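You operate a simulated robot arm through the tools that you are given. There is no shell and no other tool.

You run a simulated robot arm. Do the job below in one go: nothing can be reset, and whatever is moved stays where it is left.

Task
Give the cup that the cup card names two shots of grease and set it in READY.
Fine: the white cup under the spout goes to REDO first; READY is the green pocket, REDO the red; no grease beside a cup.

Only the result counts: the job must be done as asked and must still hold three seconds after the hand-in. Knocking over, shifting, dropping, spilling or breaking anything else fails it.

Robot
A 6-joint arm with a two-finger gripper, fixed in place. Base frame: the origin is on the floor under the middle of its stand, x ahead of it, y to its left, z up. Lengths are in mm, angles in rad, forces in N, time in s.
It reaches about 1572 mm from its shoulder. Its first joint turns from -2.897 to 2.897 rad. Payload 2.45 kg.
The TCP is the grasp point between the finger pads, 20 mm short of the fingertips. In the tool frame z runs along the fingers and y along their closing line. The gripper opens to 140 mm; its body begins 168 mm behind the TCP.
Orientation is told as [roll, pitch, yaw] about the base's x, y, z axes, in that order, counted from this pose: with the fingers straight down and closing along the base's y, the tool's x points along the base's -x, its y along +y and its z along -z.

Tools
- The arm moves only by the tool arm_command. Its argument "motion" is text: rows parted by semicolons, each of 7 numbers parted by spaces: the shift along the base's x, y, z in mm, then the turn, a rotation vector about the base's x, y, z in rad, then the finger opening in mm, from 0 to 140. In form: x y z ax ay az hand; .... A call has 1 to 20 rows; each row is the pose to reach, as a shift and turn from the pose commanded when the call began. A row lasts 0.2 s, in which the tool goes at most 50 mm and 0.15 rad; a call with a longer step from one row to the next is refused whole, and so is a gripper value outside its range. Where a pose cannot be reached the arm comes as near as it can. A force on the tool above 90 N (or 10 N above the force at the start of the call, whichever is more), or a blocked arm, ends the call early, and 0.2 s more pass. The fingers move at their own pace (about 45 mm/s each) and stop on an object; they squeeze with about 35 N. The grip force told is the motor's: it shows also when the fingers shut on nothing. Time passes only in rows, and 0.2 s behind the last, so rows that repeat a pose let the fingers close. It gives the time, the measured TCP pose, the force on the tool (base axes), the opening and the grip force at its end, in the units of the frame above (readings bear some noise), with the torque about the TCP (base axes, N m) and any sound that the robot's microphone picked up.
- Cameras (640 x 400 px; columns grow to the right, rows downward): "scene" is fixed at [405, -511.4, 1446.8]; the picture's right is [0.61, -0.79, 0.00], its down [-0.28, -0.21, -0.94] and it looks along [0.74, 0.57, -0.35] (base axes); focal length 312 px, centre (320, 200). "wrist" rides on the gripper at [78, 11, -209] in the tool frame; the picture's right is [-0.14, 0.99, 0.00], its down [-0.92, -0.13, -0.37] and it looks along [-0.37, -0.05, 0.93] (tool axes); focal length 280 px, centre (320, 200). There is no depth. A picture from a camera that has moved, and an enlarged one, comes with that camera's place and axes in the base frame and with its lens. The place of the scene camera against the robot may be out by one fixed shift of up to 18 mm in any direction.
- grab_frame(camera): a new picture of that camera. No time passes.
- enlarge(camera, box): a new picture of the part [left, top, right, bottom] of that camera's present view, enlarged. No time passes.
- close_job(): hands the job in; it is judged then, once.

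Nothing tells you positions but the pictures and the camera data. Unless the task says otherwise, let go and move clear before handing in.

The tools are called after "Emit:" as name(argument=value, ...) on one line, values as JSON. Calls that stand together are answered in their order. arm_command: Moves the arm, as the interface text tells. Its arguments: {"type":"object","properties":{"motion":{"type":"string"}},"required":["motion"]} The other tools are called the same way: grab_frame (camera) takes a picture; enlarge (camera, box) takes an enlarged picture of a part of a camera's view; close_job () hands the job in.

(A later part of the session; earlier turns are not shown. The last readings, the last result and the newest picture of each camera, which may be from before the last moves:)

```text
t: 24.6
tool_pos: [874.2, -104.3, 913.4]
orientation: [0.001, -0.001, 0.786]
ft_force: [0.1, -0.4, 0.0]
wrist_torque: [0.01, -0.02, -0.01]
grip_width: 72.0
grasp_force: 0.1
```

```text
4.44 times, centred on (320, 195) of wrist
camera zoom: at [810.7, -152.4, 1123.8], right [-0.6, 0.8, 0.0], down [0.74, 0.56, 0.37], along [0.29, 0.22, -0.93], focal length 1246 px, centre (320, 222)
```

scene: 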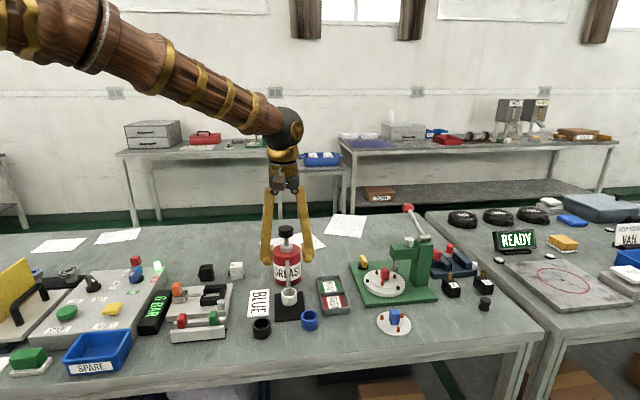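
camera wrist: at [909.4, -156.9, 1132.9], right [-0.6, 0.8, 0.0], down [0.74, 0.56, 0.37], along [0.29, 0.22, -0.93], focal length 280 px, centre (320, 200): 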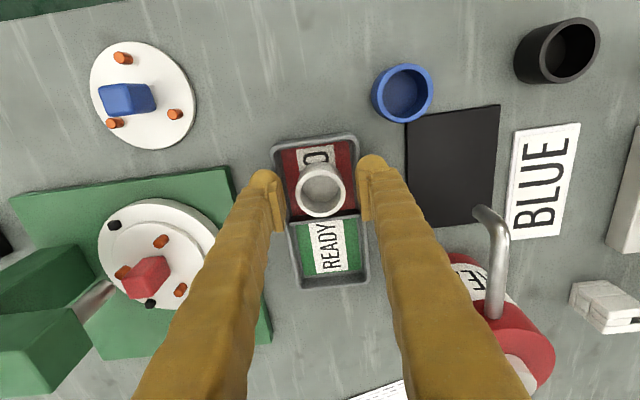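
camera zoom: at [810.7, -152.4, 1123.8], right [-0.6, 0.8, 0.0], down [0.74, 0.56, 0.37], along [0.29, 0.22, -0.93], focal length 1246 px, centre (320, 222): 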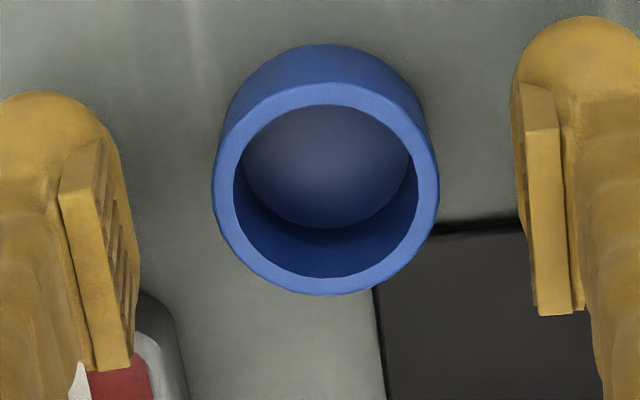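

The rim is at about 911, level with the TCP. I'll go 2 mm lower and close.

Emit:
arm_command(motion="0 0 -2 0 0 0 72; 0 0 -2 0 0 0 58; 0 0 -2 0 0 0 48; 0 0 -2 0 0 0 38; 0 0 -2 0 0 0 36; 0 0 -2 0 0 0 36; 0 0 -2 0 0 0 36")

Emit:
enlarge(camera="scene", box=[275, 275, 345, 345])

Emit:
enlarge(camera="wrist", box=[260, 150, 380, 240])

```text
t: 26.2
tool_pos: [873.7, -102.6, 911.4]
orientation: [0.002, 0.0, 0.787]
ft_force: [-0.2, 0.8, -0.6]
wrist_torque: [0.02, 0.01, 0.0]
grip_width: 38.9
grasp_force: 35.0
```

```text
5.71 times, centred on (310, 310) of scene
camera zoom: at [405.0, -511.4, 1446.8], right [0.61, -0.79, 0.0], down [-0.28, -0.21, -0.94], along [0.74, 0.57, -0.35], focal length 1784 px, centre (377, -429)
```

zoom: 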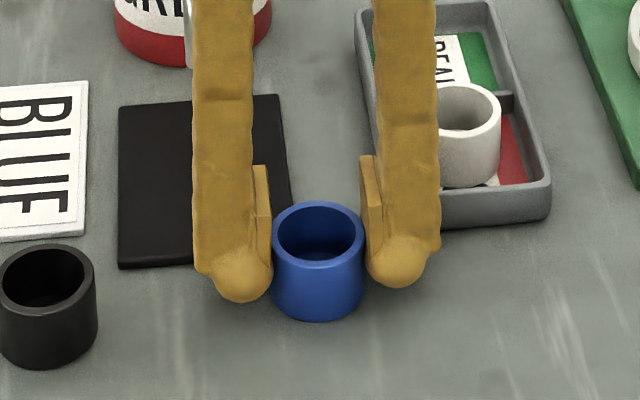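

```text
4.44 times, centred on (320, 195) of wrist
camera zoom: at [810.8, -152.2, 1121.8], right [-0.6, 0.8, 0.0], down [0.74, 0.56, 0.37], along [0.29, 0.22, -0.93], focal length 1246 px, centre (320, 222)
```

zoom: 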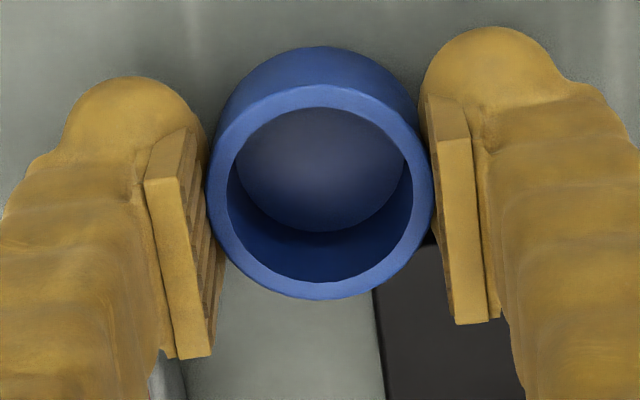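

Blue cup gripped cleanly at 38.9 mm. I'll lift it over its neighbours and bring it to a waiting spot in front of the spout.

Emit:
arm_command(motion="0 0 4 0 0 0 36; 0 0 20 0 0 0 36; 0 0 40 0 0 0 36; -3 20 40 0 0 0 36; -6 40 40 0 0 0 36; -8.5 58.1 40 0 0 0 36; -8.5 58.1 40 0 0 0 36")

Emit:
grab_frame(camera="wrist")

Emit:
enlarge(camera="scene", box=[245, 230, 345, 340])

```text
t: 27.8
tool_pos: [865.0, -46.6, 951.4]
orientation: [0.0, 0.0, 0.786]
ft_force: [-0.4, 0.3, 0.0]
wrist_torque: [-0.02, -0.02, 0.01]
grip_width: 39.0
grasp_force: 35.2
```

```text
taken
camera wrist: at [802.2, -94.2, 1161.9], right [-0.6, 0.8, 0.0], down [0.74, 0.56, 0.37], along [0.29, 0.22, -0.93], focal length 280 px, centre (320, 200)
```

wrist: 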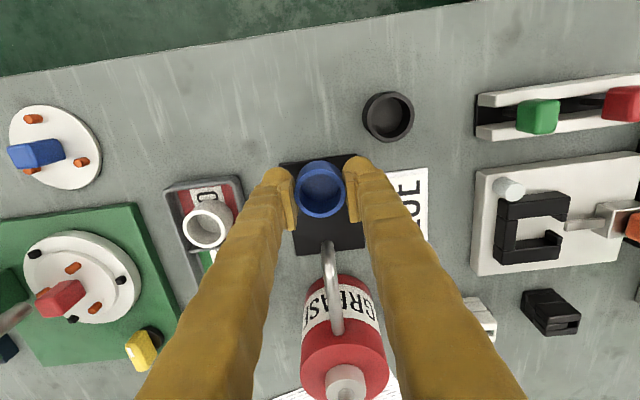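

```text
3.64 times, centred on (295, 285) of scene
camera zoom: at [405.0, -511.4, 1446.8], right [0.61, -0.79, 0.0], down [-0.28, -0.21, -0.94], along [0.74, 0.57, -0.35], focal length 1135 px, centre (411, -109)
```

zoom: 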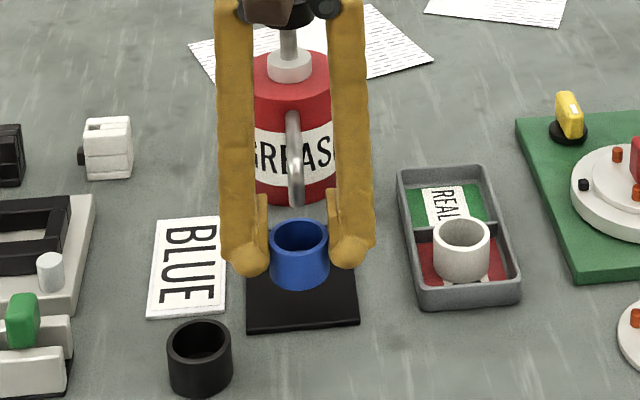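

Emit:
enlarge(camera="wrist", box=[280, 150, 370, 280])

Emit:
enlarge(camera="scene", box=[270, 250, 320, 320])

```text
3.08 times, centred on (325, 215) of wrist
camera zoom: at [802.2, -94.2, 1161.9], right [-0.6, 0.8, 0.0], down [0.74, 0.56, 0.37], along [0.29, 0.22, -0.93], focal length 863 px, centre (305, 154)
```

zoom: 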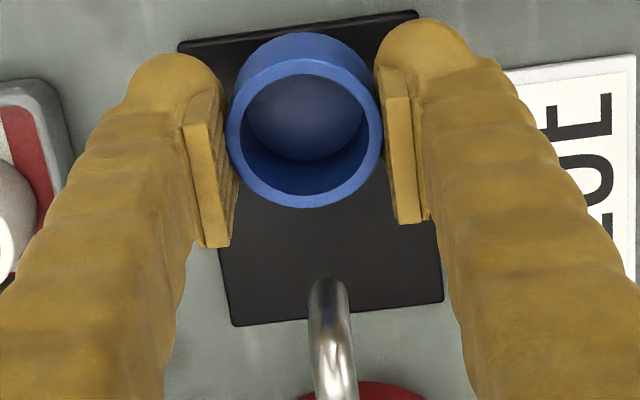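

```text
5.71 times, centred on (295, 285) of scene
camera zoom: at [405.0, -511.4, 1446.8], right [0.61, -0.79, 0.0], down [-0.28, -0.21, -0.94], along [0.74, 0.57, -0.35], focal length 1784 px, centre (463, -286)
```

zoom: 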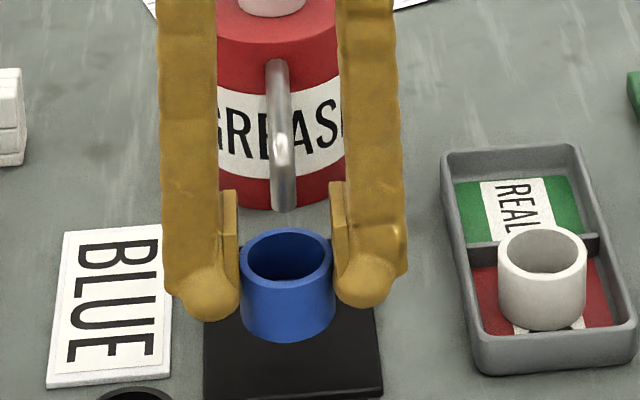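

Both views are consistent: the spout tip is at about (908, -6, 930). I'll lower the blue cup to pad-skimming height and slide it forward under the spout.

Emit:
arm_command(motion="0 0 -15 0 0 0 36; 0 0 -26 0 0 0 36; 0 0 -31 0 0 0 36; 0 0 -31 0 0 0 36")

Emit:
enlarge(camera="scene", box=[270, 250, 320, 320])

```text
t: 28.8
tool_pos: [864.7, -47.4, 920.5]
orientation: [0.001, -0.001, 0.786]
ft_force: [-0.6, 0.0, -1.9]
wrist_torque: [-0.01, -0.02, 0.01]
grip_width: 38.8
grasp_force: 35.0
```

```text
5.71 times, centred on (295, 285) of scene
camera zoom: at [405.0, -511.4, 1446.8], right [0.61, -0.79, 0.0], down [-0.28, -0.21, -0.94], along [0.74, 0.57, -0.35], focal length 1784 px, centre (463, -286)
```

zoom: 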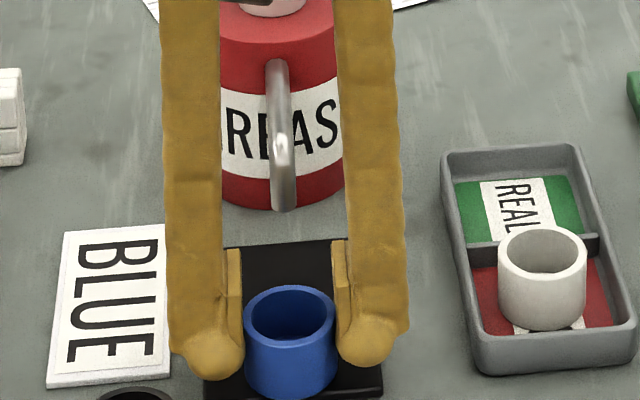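

Emit:
arm_command(motion="10 9.6 0 0 0 0 36; 20 19.3 0 0 0 0 36; 30 29 0 0 0 0 36; 37 35.7 0 0 0 0 36; 41.8 40.3 0 0 0 0 36; 41.8 40.3 0 0 0 0 36")

Emit:
enlarge(camera="scene", box=[265, 240, 325, 315])

Emit:
enlarge(camera="wrist", box=[260, 140, 380, 240])

```text
t: 30.2
tool_pos: [906.5, -6.6, 921.2]
orientation: [0.001, -0.001, 0.785]
ft_force: [-0.1, -0.1, 0.7]
wrist_torque: [-0.01, 0.01, 0.01]
grip_width: 38.8
grasp_force: 35.3
```

```text
5.33 times, centred on (295, 278) of scene
camera zoom: at [405.0, -511.4, 1446.8], right [0.61, -0.79, 0.0], down [-0.28, -0.21, -0.94], along [0.74, 0.57, -0.35], focal length 1665 px, centre (453, -213)
```

zoom: 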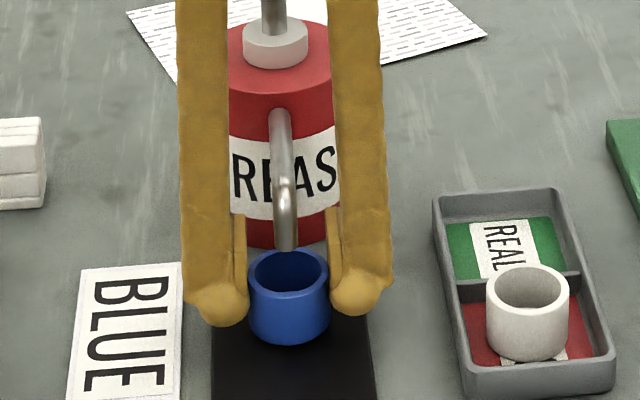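

```text
4.00 times, centred on (320, 190) of wrist
camera zoom: at [843.5, -54.3, 1131.0], right [-0.6, 0.8, 0.0], down [0.74, 0.56, 0.37], along [0.29, 0.22, -0.93], focal length 1122 px, centre (320, 240)
```

zoom: 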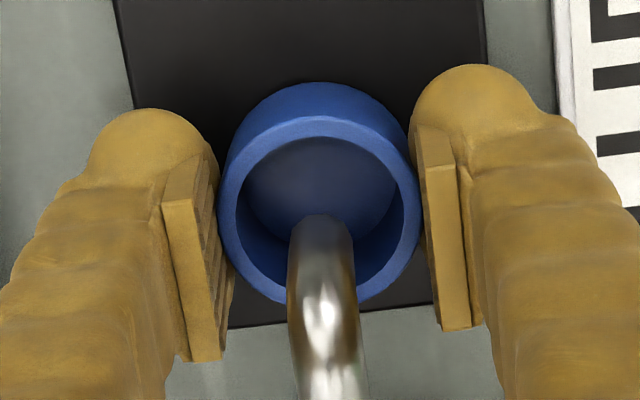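

The spout tip sits right over the middle of the blue cup. I'll lower it gently onto the pad.

Emit:
arm_command(motion="0 0 -1 0 0 0 36; 0 0 -2 0 0 0 36; 0 0 -3 0 0 0 36; 0 0 -3 0 0 0 36")

```text
t: 31.2
tool_pos: [906.4, -5.7, 918.1]
orientation: [-0.001, 0.0, 0.784]
ft_force: [-0.3, -0.3, 1.2]
wrist_torque: [-0.02, -0.02, -0.01]
grip_width: 38.7
grasp_force: 35.2
```

Emit:
arm_command(motion="0 0 -1 0 0 0 36; 0 0 -1 0 0 0 36; 0 0 -1 0 0 0 36")

```text
t: 32.0
tool_pos: [908.4, -5.6, 917.1]
orientation: [-0.001, 0.0, 0.785]
ft_force: [-2.2, 0.1, 15.0]
wrist_torque: [-0.04, 0.04, 0.01]
grip_width: 38.7
grasp_force: 34.4
```

Contact: the cup is on the pad. I'll ease off, open the fingers, and rise straight up with the spout between them.

Emit:
arm_command(motion="0 0 0.5 0 0 0 36; 0 0 0.5 0 0 0 44; 0 0 0.5 0 0 0 54; 0 0 0.5 0 0 0 66; 0 0 0.5 0 0 0 72; 0 0 0.5 0 0 0 72")

Emit:
enlarge(camera="scene", box=[265, 240, 325, 315])

Emit:
enlarge(camera="wrist", box=[260, 140, 380, 240])

```text
t: 33.4
tool_pos: [906.9, -5.5, 917.6]
orientation: [0.001, 0.0, 0.786]
ft_force: [0.4, -0.2, -0.5]
wrist_torque: [-0.02, 0.0, -0.03]
grip_width: 72.0
grasp_force: 0.0
```

```text
5.33 times, centred on (295, 278) of scene
camera zoom: at [405.0, -511.4, 1446.8], right [0.61, -0.79, 0.0], down [-0.28, -0.21, -0.94], along [0.74, 0.57, -0.35], focal length 1665 px, centre (453, -213)
```

zoom: 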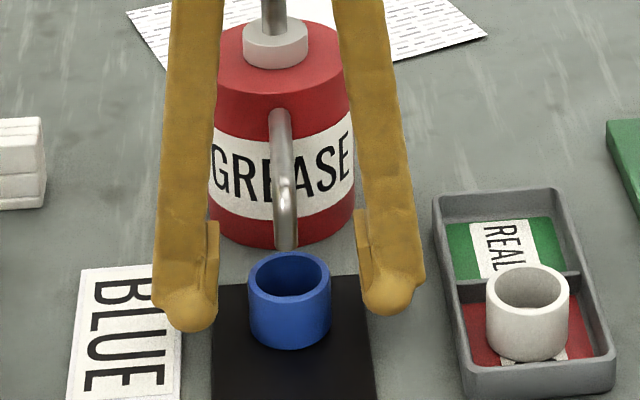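

```text
4.00 times, centred on (320, 190) of wrist
camera zoom: at [844.0, -54.4, 1127.3], right [-0.6, 0.8, 0.0], down [0.74, 0.56, 0.37], along [0.29, 0.22, -0.93], focal length 1122 px, centre (320, 240)
```

zoom: 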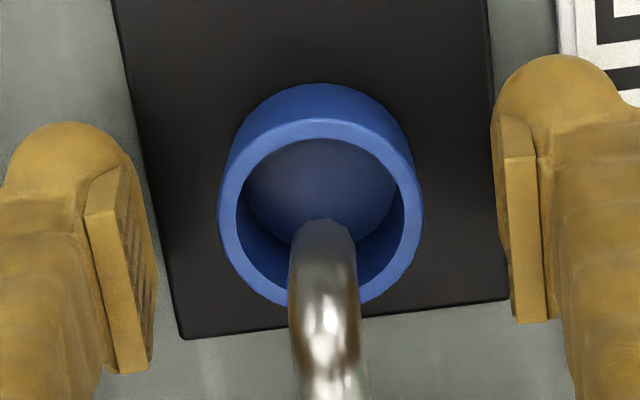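

The blue cup stands centred under the spout. I'll rise straight up and clear, then close the hand for pressing.

Emit:
arm_command(motion="0 0 8 0 0 0 74; 0 0 35 0 0 0 74; 0 0 75 0 0 0 74; 0 0 115 0 0 0 74; 0 0 155 0 0 0 74; 0 0 194 0 0 0 50; 0 0 194 0 0 0 20; 0 0 194 0 0 0 0; 0 0 194 0 0 0 0; 0 0 194 0 0 0 0; 0 0 194 0 0 0 0")

Emit:
grab_frame(camera="wrist")

Emit:
enlarge(camera="scene", box=[230, 200, 350, 320])

```text
t: 35.8
tool_pos: [907.7, -5.2, 1111.5]
orientation: [-0.001, -0.002, 0.785]
ft_force: [-0.4, -0.3, 0.3]
wrist_torque: [0.04, 0.03, -0.02]
grip_width: 0.0
grasp_force: 29.3
```

```text
taken
camera wrist: at [844.0, -53.7, 1321.2], right [-0.6, 0.8, 0.0], down [0.74, 0.56, 0.37], along [0.29, 0.22, -0.93], focal length 280 px, centre (320, 200)
```

wrist: 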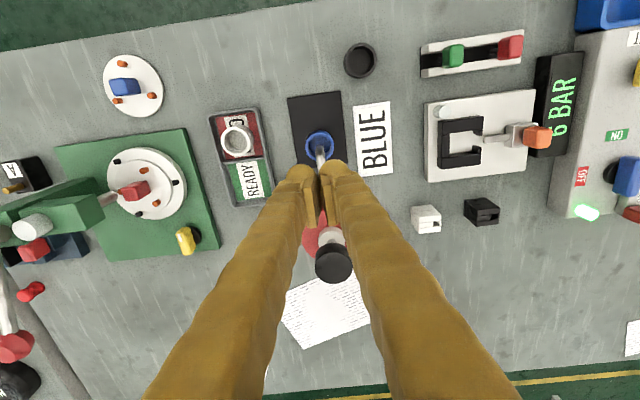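

```text
3.33 times, centred on (290, 260) of scene
camera zoom: at [405.0, -511.4, 1446.8], right [0.61, -0.79, 0.0], down [-0.28, -0.21, -0.94], along [0.74, 0.57, -0.35], focal length 1041 px, centre (420, 0)
```

zoom: 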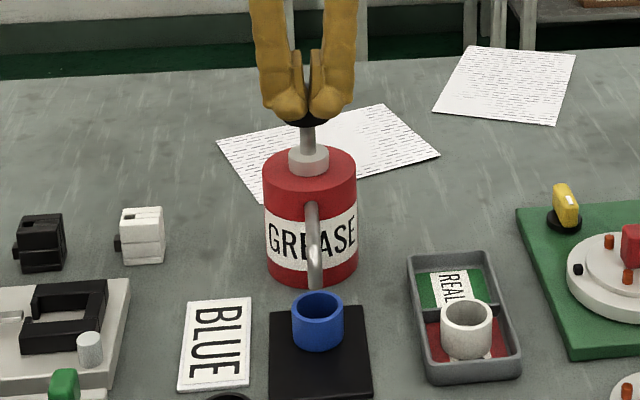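

Hand closed and clear. Now I'll measure the pump knob from here.

Emit:
enlarge(camera="wrist", box=[280, 120, 400, 300])

```text
2.22 times, centred on (340, 210) of wrist
camera zoom: at [844.0, -53.7, 1321.2], right [-0.6, 0.8, 0.0], down [0.74, 0.56, 0.37], along [0.29, 0.22, -0.93], focal length 623 px, centre (276, 178)
```

zoom: 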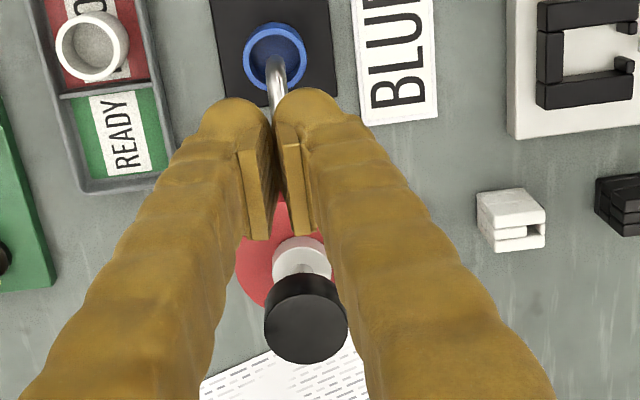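

The knob is at about (992, 78) with its top near z=1040–1050. I'll move over it with the tips safely above and look again.

Emit:
arm_command(motion="21 21 10 0 0 0 0; 43 42 15 0 0 0 0; 64 63 15 0 0 0 0; 85 84.5 15 0 0 0 0; 85 84.5 15 0 0 0 0")

Emit:
enlarge(camera="wrist", box=[260, 120, 380, 260])

Emit:
enlarge(camera="scene", box=[250, 190, 330, 290])

```text
t: 37.0
tool_pos: [991.6, 78.6, 1126.6]
orientation: [0.0, 0.002, 0.786]
ft_force: [-0.3, 1.3, -0.1]
wrist_torque: [-0.02, 0.01, -0.02]
grip_width: 0.0
grasp_force: 29.6
```

```text
2.86 times, centred on (320, 190) of wrist
camera zoom: at [929.0, 30.3, 1336.5], right [-0.6, 0.8, 0.0], down [0.74, 0.56, 0.37], along [0.29, 0.22, -0.93], focal length 801 px, centre (320, 229)
```

zoom: 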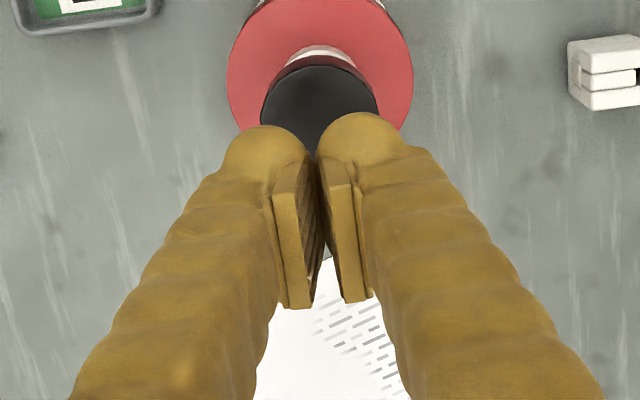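

```text
4.00 times, centred on (290, 240) of scene
camera zoom: at [405.0, -511.4, 1446.8], right [0.61, -0.79, 0.0], down [-0.28, -0.21, -0.94], along [0.74, 0.57, -0.35], focal length 1249 px, centre (440, 40)
```

zoom: 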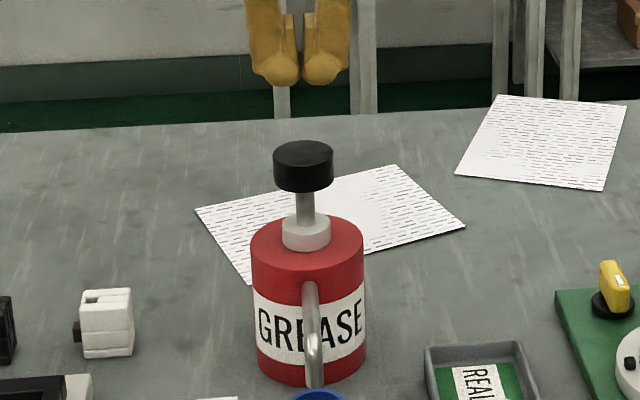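

Triangulating the last three views puts the knob top at about (982, 70, 1060), a little nearer and higher than I first took it. I'll centre on that and come down to just above it.

Emit:
arm_command(motion="-5 -4 0 0 0 0 0; -9.5 -7.8 0 0 0 0 0; -9.5 -7.8 -15 0 0 0 0; -9.5 -7.8 -30 0 0 0 0; -9.5 -7.8 -30 0 0 0 0")

Emit:
enlarge(camera="wrist", box=[260, 120, 380, 260])

Emit:
enlarge(camera="scene", box=[255, 195, 325, 275])

```text
t: 38.2
tool_pos: [982.2, 70.5, 1095.2]
orientation: [0.0, 0.0, 0.785]
ft_force: [0.2, -0.7, -0.8]
wrist_torque: [0.0, 0.01, 0.02]
grip_width: 0.3
grasp_force: 29.6
```

```text
2.86 times, centred on (320, 190) of wrist
camera zoom: at [919.6, 22.7, 1305.6], right [-0.6, 0.8, 0.0], down [0.74, 0.56, 0.37], along [0.29, 0.22, -0.93], focal length 801 px, centre (320, 229)
```

zoom: 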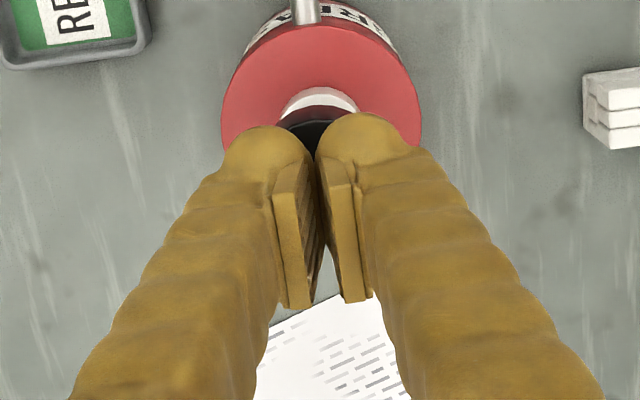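

```text
5.00 times, centred on (290, 235) of scene
camera zoom: at [405.0, -511.4, 1446.8], right [0.61, -0.79, 0.0], down [-0.28, -0.21, -0.94], along [0.74, 0.57, -0.35], focal length 1561 px, centre (470, 25)
```

zoom: 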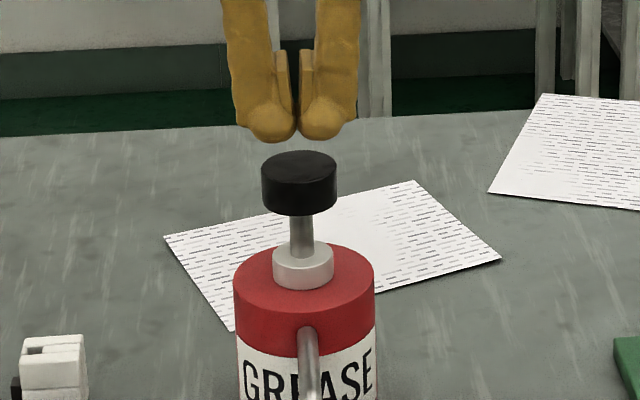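

The fingertips are aligned about 15 mm over the knob. I'll press down gradually and watch the force and sound.

Emit:
arm_command(motion="0 0 -8 0 0 0 0; 0 0 -13 0 0 0 0; 0 0 -17 0 0 0 0; 0 0 -21 0 0 0 0; 0 0 -25 0 0 0 0; 0 0 -25 0 0 0 0")

Emit:
enlarge(camera="scene", box=[255, 195, 325, 275])

```text
t: 39.6
tool_pos: [982.4, 69.5, 1071.3]
orientation: [0.001, -0.001, 0.785]
ft_force: [-0.4, 0.0, 0.8]
wrist_torque: [0.01, 0.0, -0.04]
grip_width: 5.7
grasp_force: 29.5
```

```text
5.00 times, centred on (290, 235) of scene
camera zoom: at [405.0, -511.4, 1446.8], right [0.61, -0.79, 0.0], down [-0.28, -0.21, -0.94], along [0.74, 0.57, -0.35], focal length 1561 px, centre (470, 25)
```

zoom: 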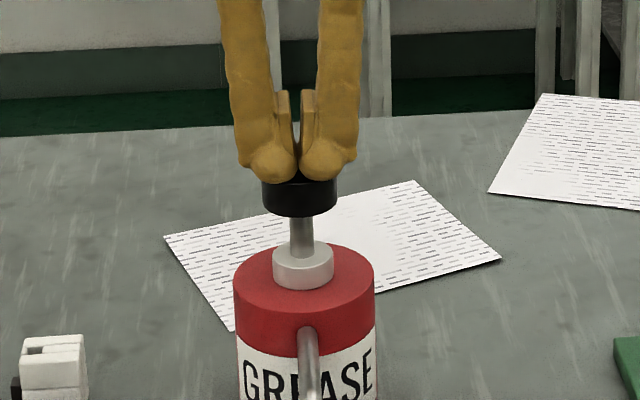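

The fingers spread to 5.7 mm, but no downward force registered. I'll check from the wrist camera before going on.

Emit:
grab_frame(camera="wrist")

Emit:
enlarge(camera="wrist", box=[270, 130, 370, 240])

Emit:
enlarge(camera="scene", box=[270, 215, 310, 260])

```text
taken
camera wrist: at [919.3, 22.5, 1280.9], right [-0.6, 0.8, 0.0], down [0.74, 0.56, 0.37], along [0.29, 0.22, -0.93], focal length 280 px, centre (320, 200)
```

wrist: 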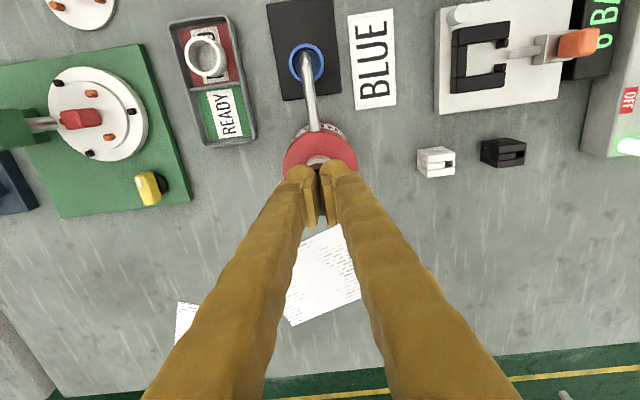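

```text
3.64 times, centred on (320, 185) of wrist
camera zoom: at [919.3, 22.5, 1280.9], right [-0.6, 0.8, 0.0], down [0.74, 0.56, 0.37], along [0.29, 0.22, -0.93], focal length 1020 px, centre (320, 254)
```

zoom: 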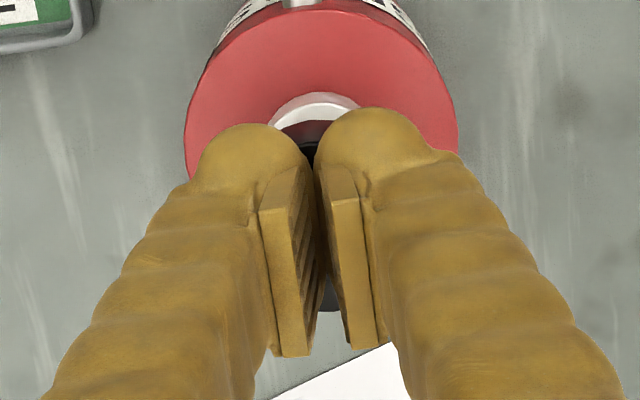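

```text
8.89 times, centred on (290, 238) of scene
camera zoom: at [405.0, -511.4, 1446.8], right [0.61, -0.79, 0.0], down [-0.28, -0.21, -0.94], along [0.74, 0.57, -0.35], focal length 2775 px, centre (587, -133)
```

zoom: 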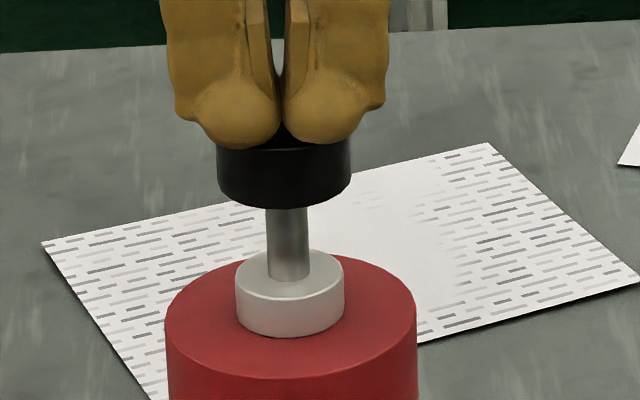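

The tips rest on the knob, which has moved only about 1 mm. I'll press a little further and read the force.

Emit:
arm_command(motion="0 0 -2 0 0 0 0; 0 0 -4 0 0 0 0; 0 0 -4 0 0 0 0")

Emit:
enlarge(camera="scene", box=[270, 215, 310, 260])

```text
t: 40.4
tool_pos: [982.7, 71.3, 1066.5]
orientation: [-0.002, 0.001, 0.786]
ft_force: [-0.4, -0.5, 1.8]
wrist_torque: [-0.01, 0.01, 0.03]
grip_width: 6.0
grasp_force: 29.9
```

```text
8.89 times, centred on (290, 238) of scene
camera zoom: at [405.0, -511.4, 1446.8], right [0.61, -0.79, 0.0], down [-0.28, -0.21, -0.94], along [0.74, 0.57, -0.35], focal length 2775 px, centre (587, -133)
```

zoom: 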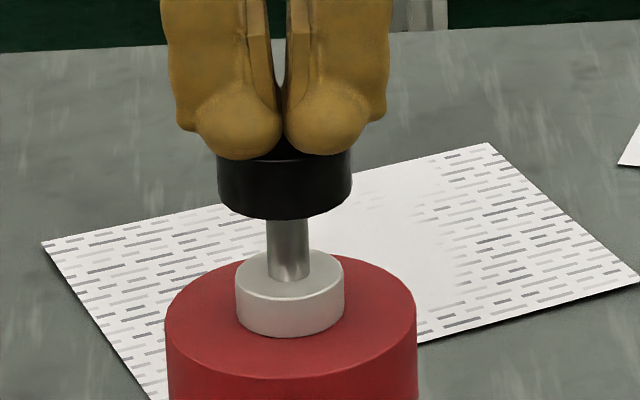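

The knob moves with the tips under a light spring force of about 2 N. I'll continue the stroke in steps, watching for the stop.

Emit:
arm_command(motion="0 0 -3 0 0 0 0; 0 0 -6 0 0 0 0; 0 0 -9 0 0 0 0; 0 0 -12 0 0 0 0; 0 0 -12 0 0 0 0")

Emit:
enlarge(camera="scene", box=[265, 215, 325, 315])

```text
t: 41.6
tool_pos: [981.9, 71.0, 1055.1]
orientation: [0.0, -0.001, 0.786]
ft_force: [0.6, -1.7, 6.0]
wrist_torque: [-0.07, -0.01, -0.02]
grip_width: 5.8
grasp_force: 29.1
```

```text
4.00 times, centred on (295, 265) of scene
camera zoom: at [405.0, -511.4, 1446.8], right [0.61, -0.79, 0.0], down [-0.28, -0.21, -0.94], along [0.74, 0.57, -0.35], focal length 1249 px, centre (420, -60)
```

zoom: 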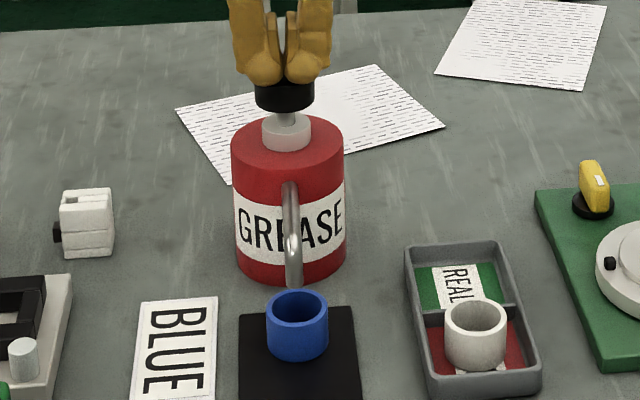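

Emit:
arm_command(motion="0 0 -2 0 0 0 0; 0 0 -4 0 0 0 0; 0 0 -6 0 0 0 0; 0 0 -6 0 0 0 0")

Emit:
enlarge(camera="scene", box=[265, 215, 325, 315])

Emit:
grab_frame(camera="wrist")

```text
t: 42.6
tool_pos: [981.4, 71.2, 1049.2]
orientation: [0.001, 0.001, 0.783]
ft_force: [2.3, -0.1, 6.5]
wrist_torque: [0.01, -0.04, -0.05]
grip_width: 6.0
grasp_force: 29.2
```

```text
4.00 times, centred on (295, 265) of scene
camera zoom: at [405.0, -511.4, 1446.8], right [0.61, -0.79, 0.0], down [-0.28, -0.21, -0.94], along [0.74, 0.57, -0.35], focal length 1249 px, centre (420, -60)
```

zoom: 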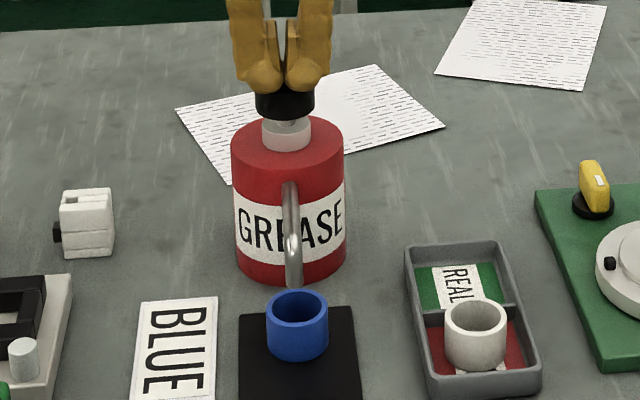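

```text
taken
camera wrist: at [919.3, 22.7, 1259.5], right [-0.6, 0.8, 0.0], down [0.74, 0.56, 0.37], along [0.29, 0.22, -0.93], focal length 280 px, centre (320, 200)
```

wrist: 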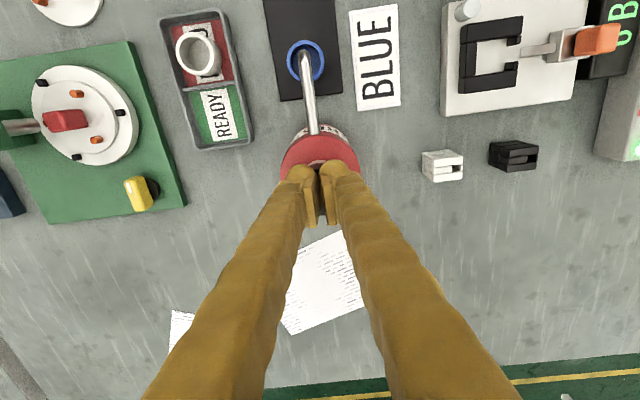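

Emit:
arm_command(motion="0 0 -1.5 0 0 0 0; 0 0 -3 0 0 0 0; 0 0 -4.5 0 0 0 0; 0 0 -4.5 0 0 0 0")

Emit:
enlarge(camera="scene", box=[265, 215, 325, 315])

```text
t: 43.6
tool_pos: [982.4, 70.3, 1044.7]
orientation: [0.0, 0.0, 0.786]
ft_force: [1.0, -1.0, 7.8]
wrist_torque: [-0.01, 0.01, 0.0]
grip_width: 5.7
grasp_force: 29.0
```

```text
4.00 times, centred on (295, 265) of scene
camera zoom: at [405.0, -511.4, 1446.8], right [0.61, -0.79, 0.0], down [-0.28, -0.21, -0.94], along [0.74, 0.57, -0.35], focal length 1249 px, centre (420, -60)
```

zoom: 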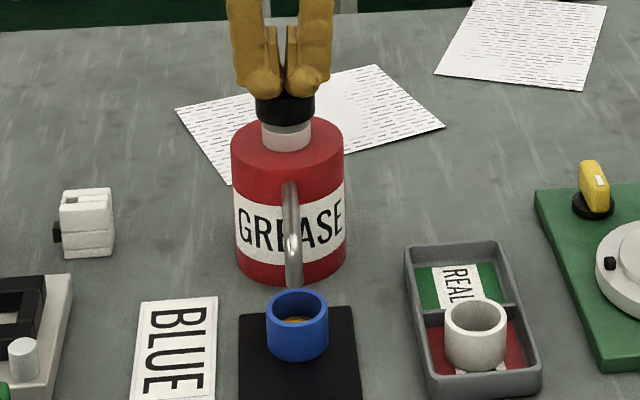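

A yellowish blob has appeared in the blue cup, so the first shot has come out. I'll zoom in to confirm.

Emit:
enlarge(camera="scene", box=[275, 275, 315, 310])

Emit:
enlarge(camera="wrist", box=[270, 20, 350, 120])

```text
11.43 times, centred on (295, 292) of scene
camera zoom: at [405.0, -511.4, 1446.8], right [0.61, -0.79, 0.0], down [-0.28, -0.21, -0.94], along [0.74, 0.57, -0.35], focal length 3568 px, centre (606, -857)
```

zoom: 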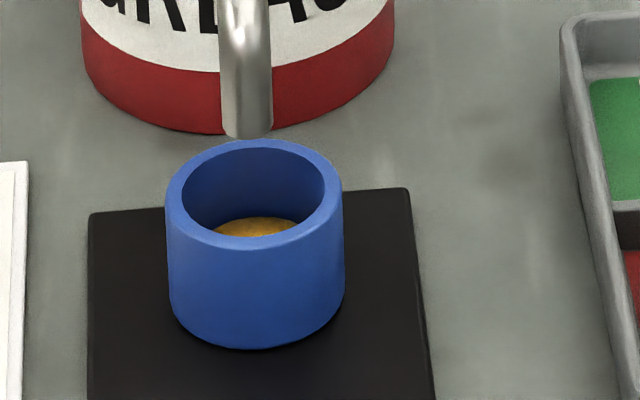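

```text
4.00 times, centred on (310, 70) of wrist
camera zoom: at [919.4, 22.7, 1254.9], right [-0.6, 0.8, 0.0], down [0.74, 0.56, 0.37], along [0.29, 0.22, -0.93], focal length 1122 px, centre (360, 720)
```

zoom: 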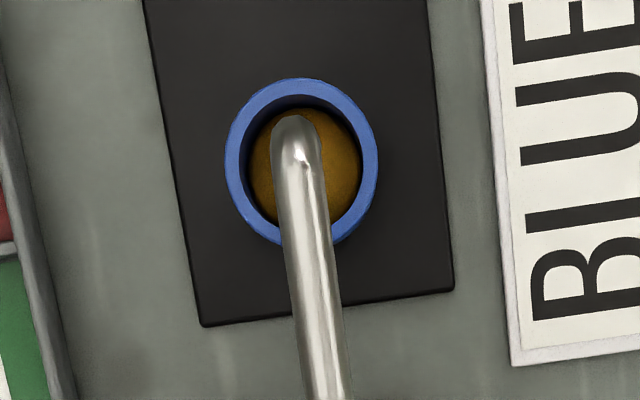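

One shot is in the cup. I'll lift off fully so the knob returns to the top, then check.

Emit:
arm_command(motion="0 0 8 0 0 0 0; 0 0 18 0 0 0 0; 0 0 28 0 0 0 0; 0 0 40 0 0 0 0; 0 0 52 0 0 0 0; 0 0 52 0 0 0 0; 0 0 52 0 0 0 0; 0 0 52 0 0 0 0")

Emit:
enlarge(camera="scene", box=[265, 215, 325, 315])

Emit:
enlarge(camera="scene", box=[275, 275, 315, 310])

```text
t: 45.4
tool_pos: [983.8, 70.6, 1096.2]
orientation: [-0.001, 0.0, 0.786]
ft_force: [0.4, 0.2, 0.2]
wrist_torque: [0.02, 0.0, 0.02]
grip_width: 0.0
grasp_force: 29.7
```

```text
4.00 times, centred on (295, 265) of scene
camera zoom: at [405.0, -511.4, 1446.8], right [0.61, -0.79, 0.0], down [-0.28, -0.21, -0.94], along [0.74, 0.57, -0.35], focal length 1249 px, centre (420, -60)
```

zoom: 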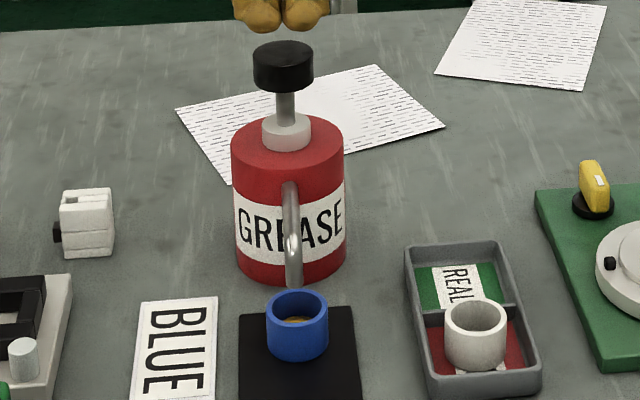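

```text
11.43 times, centred on (295, 292) of scene
camera zoom: at [405.0, -511.4, 1446.8], right [0.61, -0.79, 0.0], down [-0.28, -0.21, -0.94], along [0.74, 0.57, -0.35], focal length 3568 px, centre (606, -857)
```

zoom: 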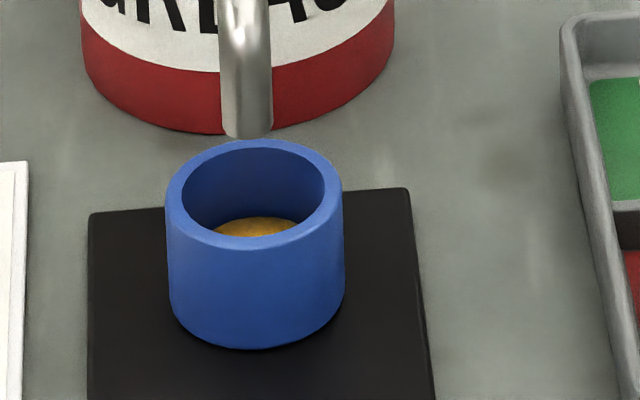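

The knob is fully back up and the cup holds one shot. Now the second press with the same stroke.

Emit:
arm_command(motion="0 0 -8 0 0 0 0; 0 0 -15 0 0 0 0; 0 0 -20 0 0 0 0; 0 0 -25 0 0 0 0; 0 0 -30 0 0 0 0; 0 0 -35 0 0 0 0; 0 0 -40 0 0 0 0; 0 0 -44 0 0 0 0; 0 0 -48 0 0 0 0; 0 0 -50 0 0 0 0; 0 0 -52 0 0 0 0; 0 0 -52 0 0 0 0")

Emit:
enlarge(camera="scene", box=[275, 275, 315, 310])

Emit:
enlarge(camera="scene", box=[265, 215, 325, 315])

Emit:
enlarge(camera="wrist", box=[270, 20, 350, 120])

```text
t: 48.0
tool_pos: [981.7, 70.0, 1045.1]
orientation: [0.001, 0.0, 0.785]
ft_force: [2.6, -2.9, 8.1]
wrist_torque: [-0.04, -0.03, 0.0]
grip_width: 6.2
grasp_force: 29.9
```

```text
11.43 times, centred on (295, 292) of scene
camera zoom: at [405.0, -511.4, 1446.8], right [0.61, -0.79, 0.0], down [-0.28, -0.21, -0.94], along [0.74, 0.57, -0.35], focal length 3568 px, centre (606, -857)
```

zoom: 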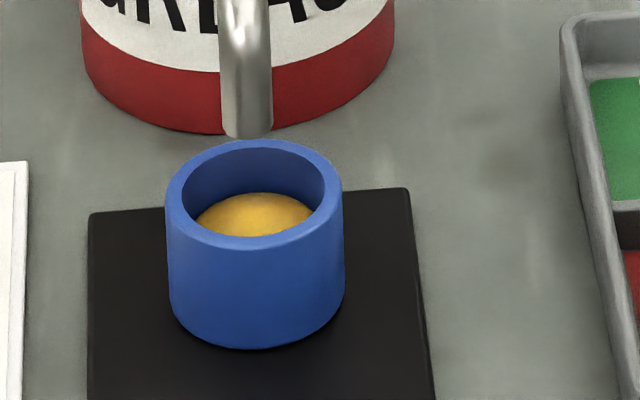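

```text
4.00 times, centred on (295, 265) of scene
camera zoom: at [405.0, -511.4, 1446.8], right [0.61, -0.79, 0.0], down [-0.28, -0.21, -0.94], along [0.74, 0.57, -0.35], focal length 1249 px, centre (420, -60)
```

zoom: 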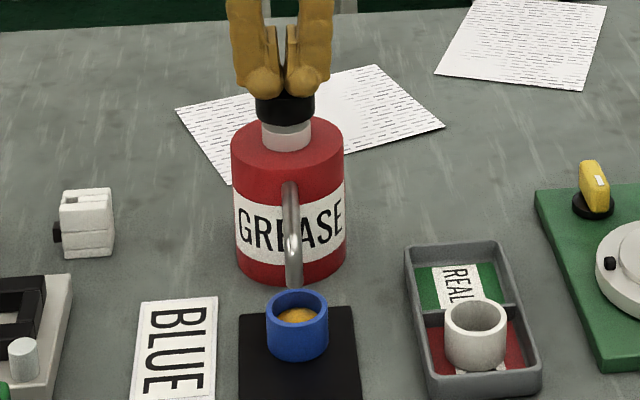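

```text
4.00 times, centred on (310, 70) of wrist
camera zoom: at [919.1, 22.6, 1255.2], right [-0.6, 0.8, 0.0], down [0.74, 0.56, 0.37], along [0.29, 0.22, -0.93], focal length 1122 px, centre (360, 720)
```

zoom: 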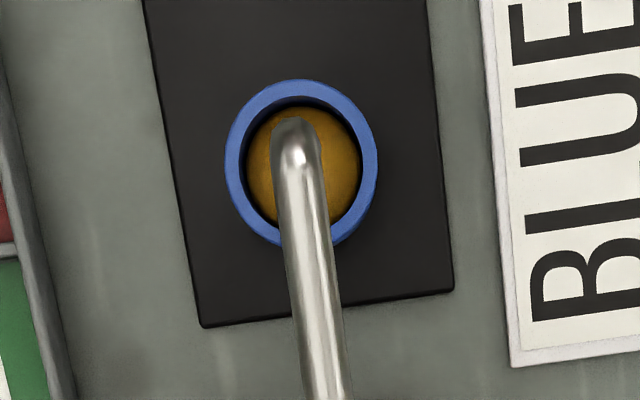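

The second shot is in, with the level visibly higher, and no grease beside the cup. I'll lift off the knob and go up clear, and look at the tray walls to plan the READY placement.

Emit:
arm_command(motion="0 0 8 0 0 0 0; 0 0 20 0 0 0 0; 0 0 35 0 0 0 0; 0 0 52 0 0 0 0; 0 0 80 0 0 0 0; -25 -25 80 0 0 0 20; -50 -51 78 0 0 0 50; -75.5 -76.7 66 0 0 0 74; -75.5 -76.7 66 0 0 0 74; -75.5 -76.7 66 0 0 0 74")

Emit:
grab_frame(camera="wrist")

Emit:
enlarge(camera="scene", box=[315, 270, 355, 315])

Emit:
enlarge(camera="scene", box=[265, 215, 325, 315])

```text
t: 50.2
tool_pos: [907.5, -5.9, 1109.7]
orientation: [0.0, 0.0, 0.784]
ft_force: [0.2, 0.2, -0.1]
wrist_torque: [-0.01, 0.0, 0.03]
grip_width: 73.7
grasp_force: 0.1
```

```text
taken
camera wrist: at [844.7, -54.0, 1320.2], right [-0.6, 0.8, 0.0], down [0.74, 0.56, 0.37], along [0.29, 0.22, -0.93], focal length 280 px, centre (320, 200)
```

wrist: 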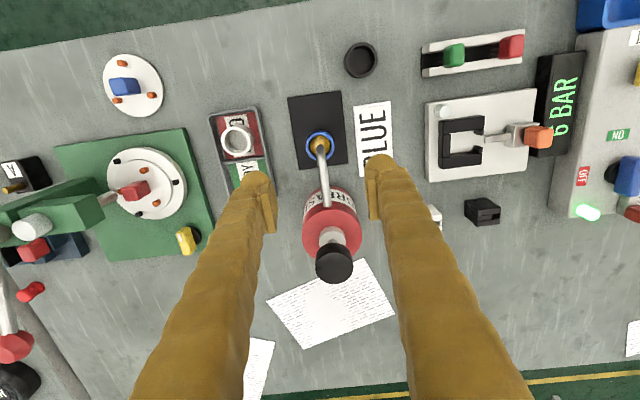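

```text
8.89 times, centred on (335, 292) of scene
camera zoom: at [405.0, -511.4, 1446.8], right [0.61, -0.79, 0.0], down [-0.28, -0.21, -0.94], along [0.74, 0.57, -0.35], focal length 2775 px, centre (187, -622)
```

zoom: 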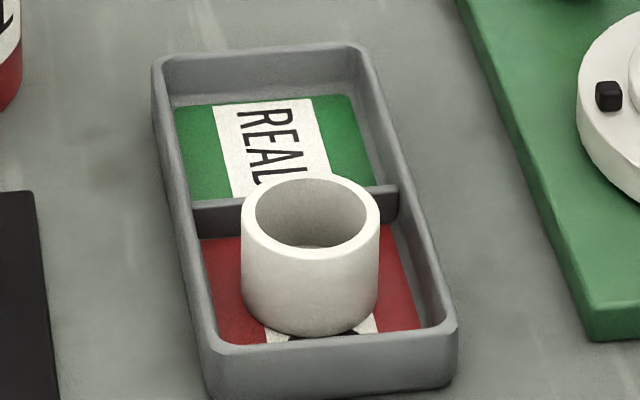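

```text
4.00 times, centred on (295, 265) of scene
camera zoom: at [405.0, -511.4, 1446.8], right [0.61, -0.79, 0.0], down [-0.28, -0.21, -0.94], along [0.74, 0.57, -0.35], focal length 1249 px, centre (420, -60)
```

zoom: 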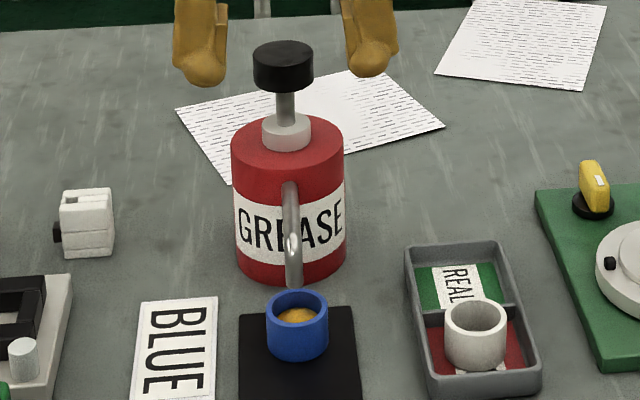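

The tray walls stand about 14–16 mm above the floor, so I'll grip the greased cup a little higher than before to keep the fingertips above them. Descending around the blue cup now.

Emit:
arm_command(motion="0 0 -40 0 0 0 74; 0 0 -80 0 0 0 74; 0 0 -115 0 0 0 74; 0 0 -145 0 0 0 74; 0 0 -167 0 0 0 74; 0 0 -181 0 0 0 74; 0 0 -187.5 0 0 0 74; 0 0 -187.5 0 0 0 74")

Emit:
enlarge(camera="wrist", box=[260, 140, 380, 240])

Emit:
enlarge(camera="scene", box=[265, 240, 325, 315])

```text
t: 52.0
tool_pos: [906.1, -5.6, 922.1]
orientation: [0.0, -0.001, 0.785]
ft_force: [0.0, 1.2, 0.1]
wrist_torque: [0.0, 0.0, -0.02]
grip_width: 74.0
grasp_force: 0.0
```

```text
4.00 times, centred on (320, 190) of wrist
camera zoom: at [843.7, -54.1, 1132.9], right [-0.6, 0.8, 0.0], down [0.74, 0.56, 0.37], along [0.29, 0.22, -0.93], focal length 1122 px, centre (320, 240)
```

zoom: 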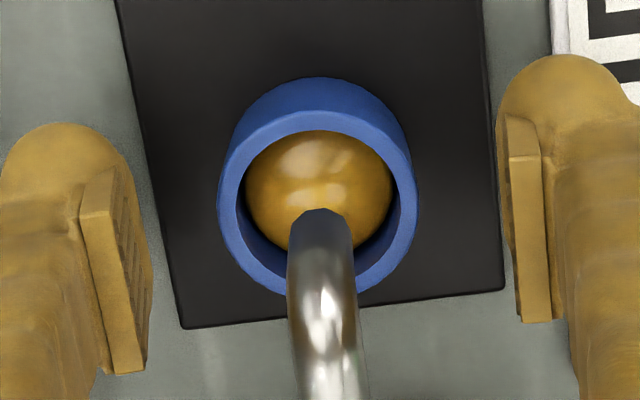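

```text
5.33 times, centred on (295, 278) of scene
camera zoom: at [405.0, -511.4, 1446.8], right [0.61, -0.79, 0.0], down [-0.28, -0.21, -0.94], along [0.74, 0.57, -0.35], focal length 1665 px, centre (453, -213)
```

zoom: 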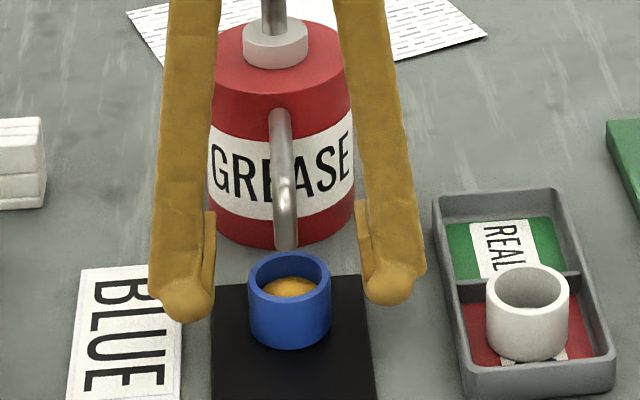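

Aligned. Closing on the greased blue cup.

Emit:
arm_command(motion="0 0 0 0 0 0 58; 0 0 0 0 0 0 48; 0 0 0 0 0 0 40; 0 0 0 0 0 0 36; 0 0 0 0 0 0 36; 0 0 0 0 0 0 36")

Emit:
enlarge(camera="scene", box=[265, 240, 325, 315])

```text
t: 53.4
tool_pos: [907.0, -5.0, 922.2]
orientation: [0.0, 0.002, 0.785]
ft_force: [-0.1, -0.2, 0.2]
wrist_torque: [0.0, 0.0, -0.01]
grip_width: 38.8
grasp_force: 34.6
```

```text
5.33 times, centred on (295, 278) of scene
camera zoom: at [405.0, -511.4, 1446.8], right [0.61, -0.79, 0.0], down [-0.28, -0.21, -0.94], along [0.74, 0.57, -0.35], focal length 1665 px, centre (453, -213)
```

zoom: 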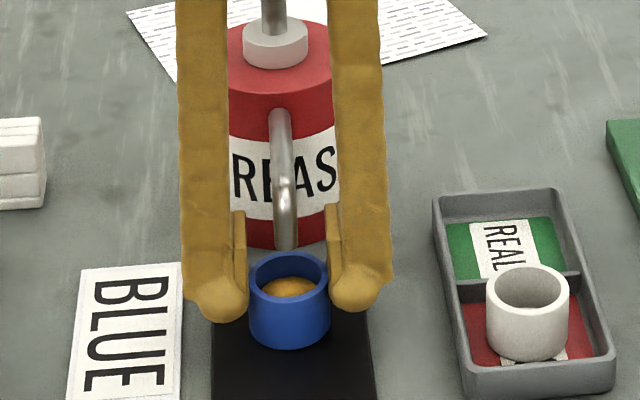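

Held at 38.8 mm. Lift 4 mm, draw out to the front from under the spout, then raise.

Emit:
arm_command(motion="0 0 2 0 0 0 36; 0 0 4 0 0 0 36; -4 -4 4.5 0 0 0 36; -11 -11 4.5 0 0 0 36; -20 -20 4.5 0 0 0 36; -29 -29 4.5 0 0 0 36; -37 -37 4.5 0 0 0 36; -43 -43 6 0 0 0 36; -45 -45 14 0 0 0 36; -45 -45 30 0 0 0 36; -45 -45 50 0 0 0 36; -45 -45 70 0 0 0 36; -45 -45 80 0 0 0 36; -45 -45 80 0 0 0 36")

Emit:
grab_frame(camera="wrist")

Emit:
enlarge(camera="scene", box=[240, 220, 360, 330])

```text
t: 56.4
tool_pos: [862.0, -50.5, 1003.1]
orientation: [-0.002, -0.001, 0.785]
ft_force: [0.4, 0.1, -0.8]
wrist_torque: [0.02, 0.0, 0.01]
grip_width: 39.0
grasp_force: 35.2
```

```text
taken
camera wrist: at [799.0, -99.1, 1213.2], right [-0.6, 0.8, 0.0], down [0.74, 0.56, 0.37], along [0.29, 0.22, -0.93], focal length 280 px, centre (320, 200)
```

wrist: 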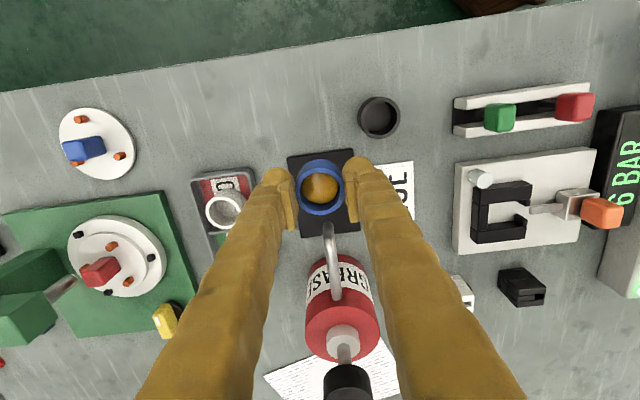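

```text
3.64 times, centred on (300, 275) of scene
camera zoom: at [405.0, -511.4, 1446.8], right [0.61, -0.79, 0.0], down [-0.28, -0.21, -0.94], along [0.74, 0.57, -0.35], focal length 1135 px, centre (393, -73)
```

zoom: 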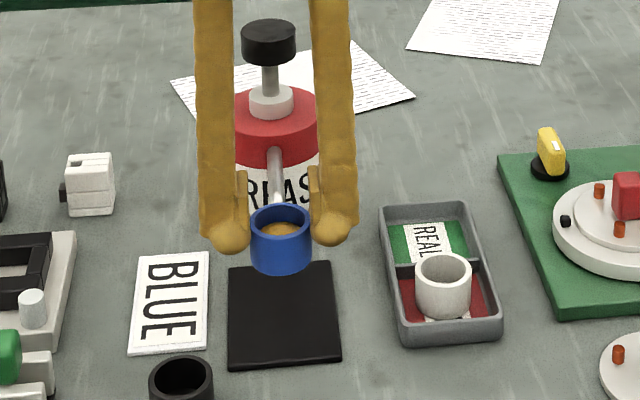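

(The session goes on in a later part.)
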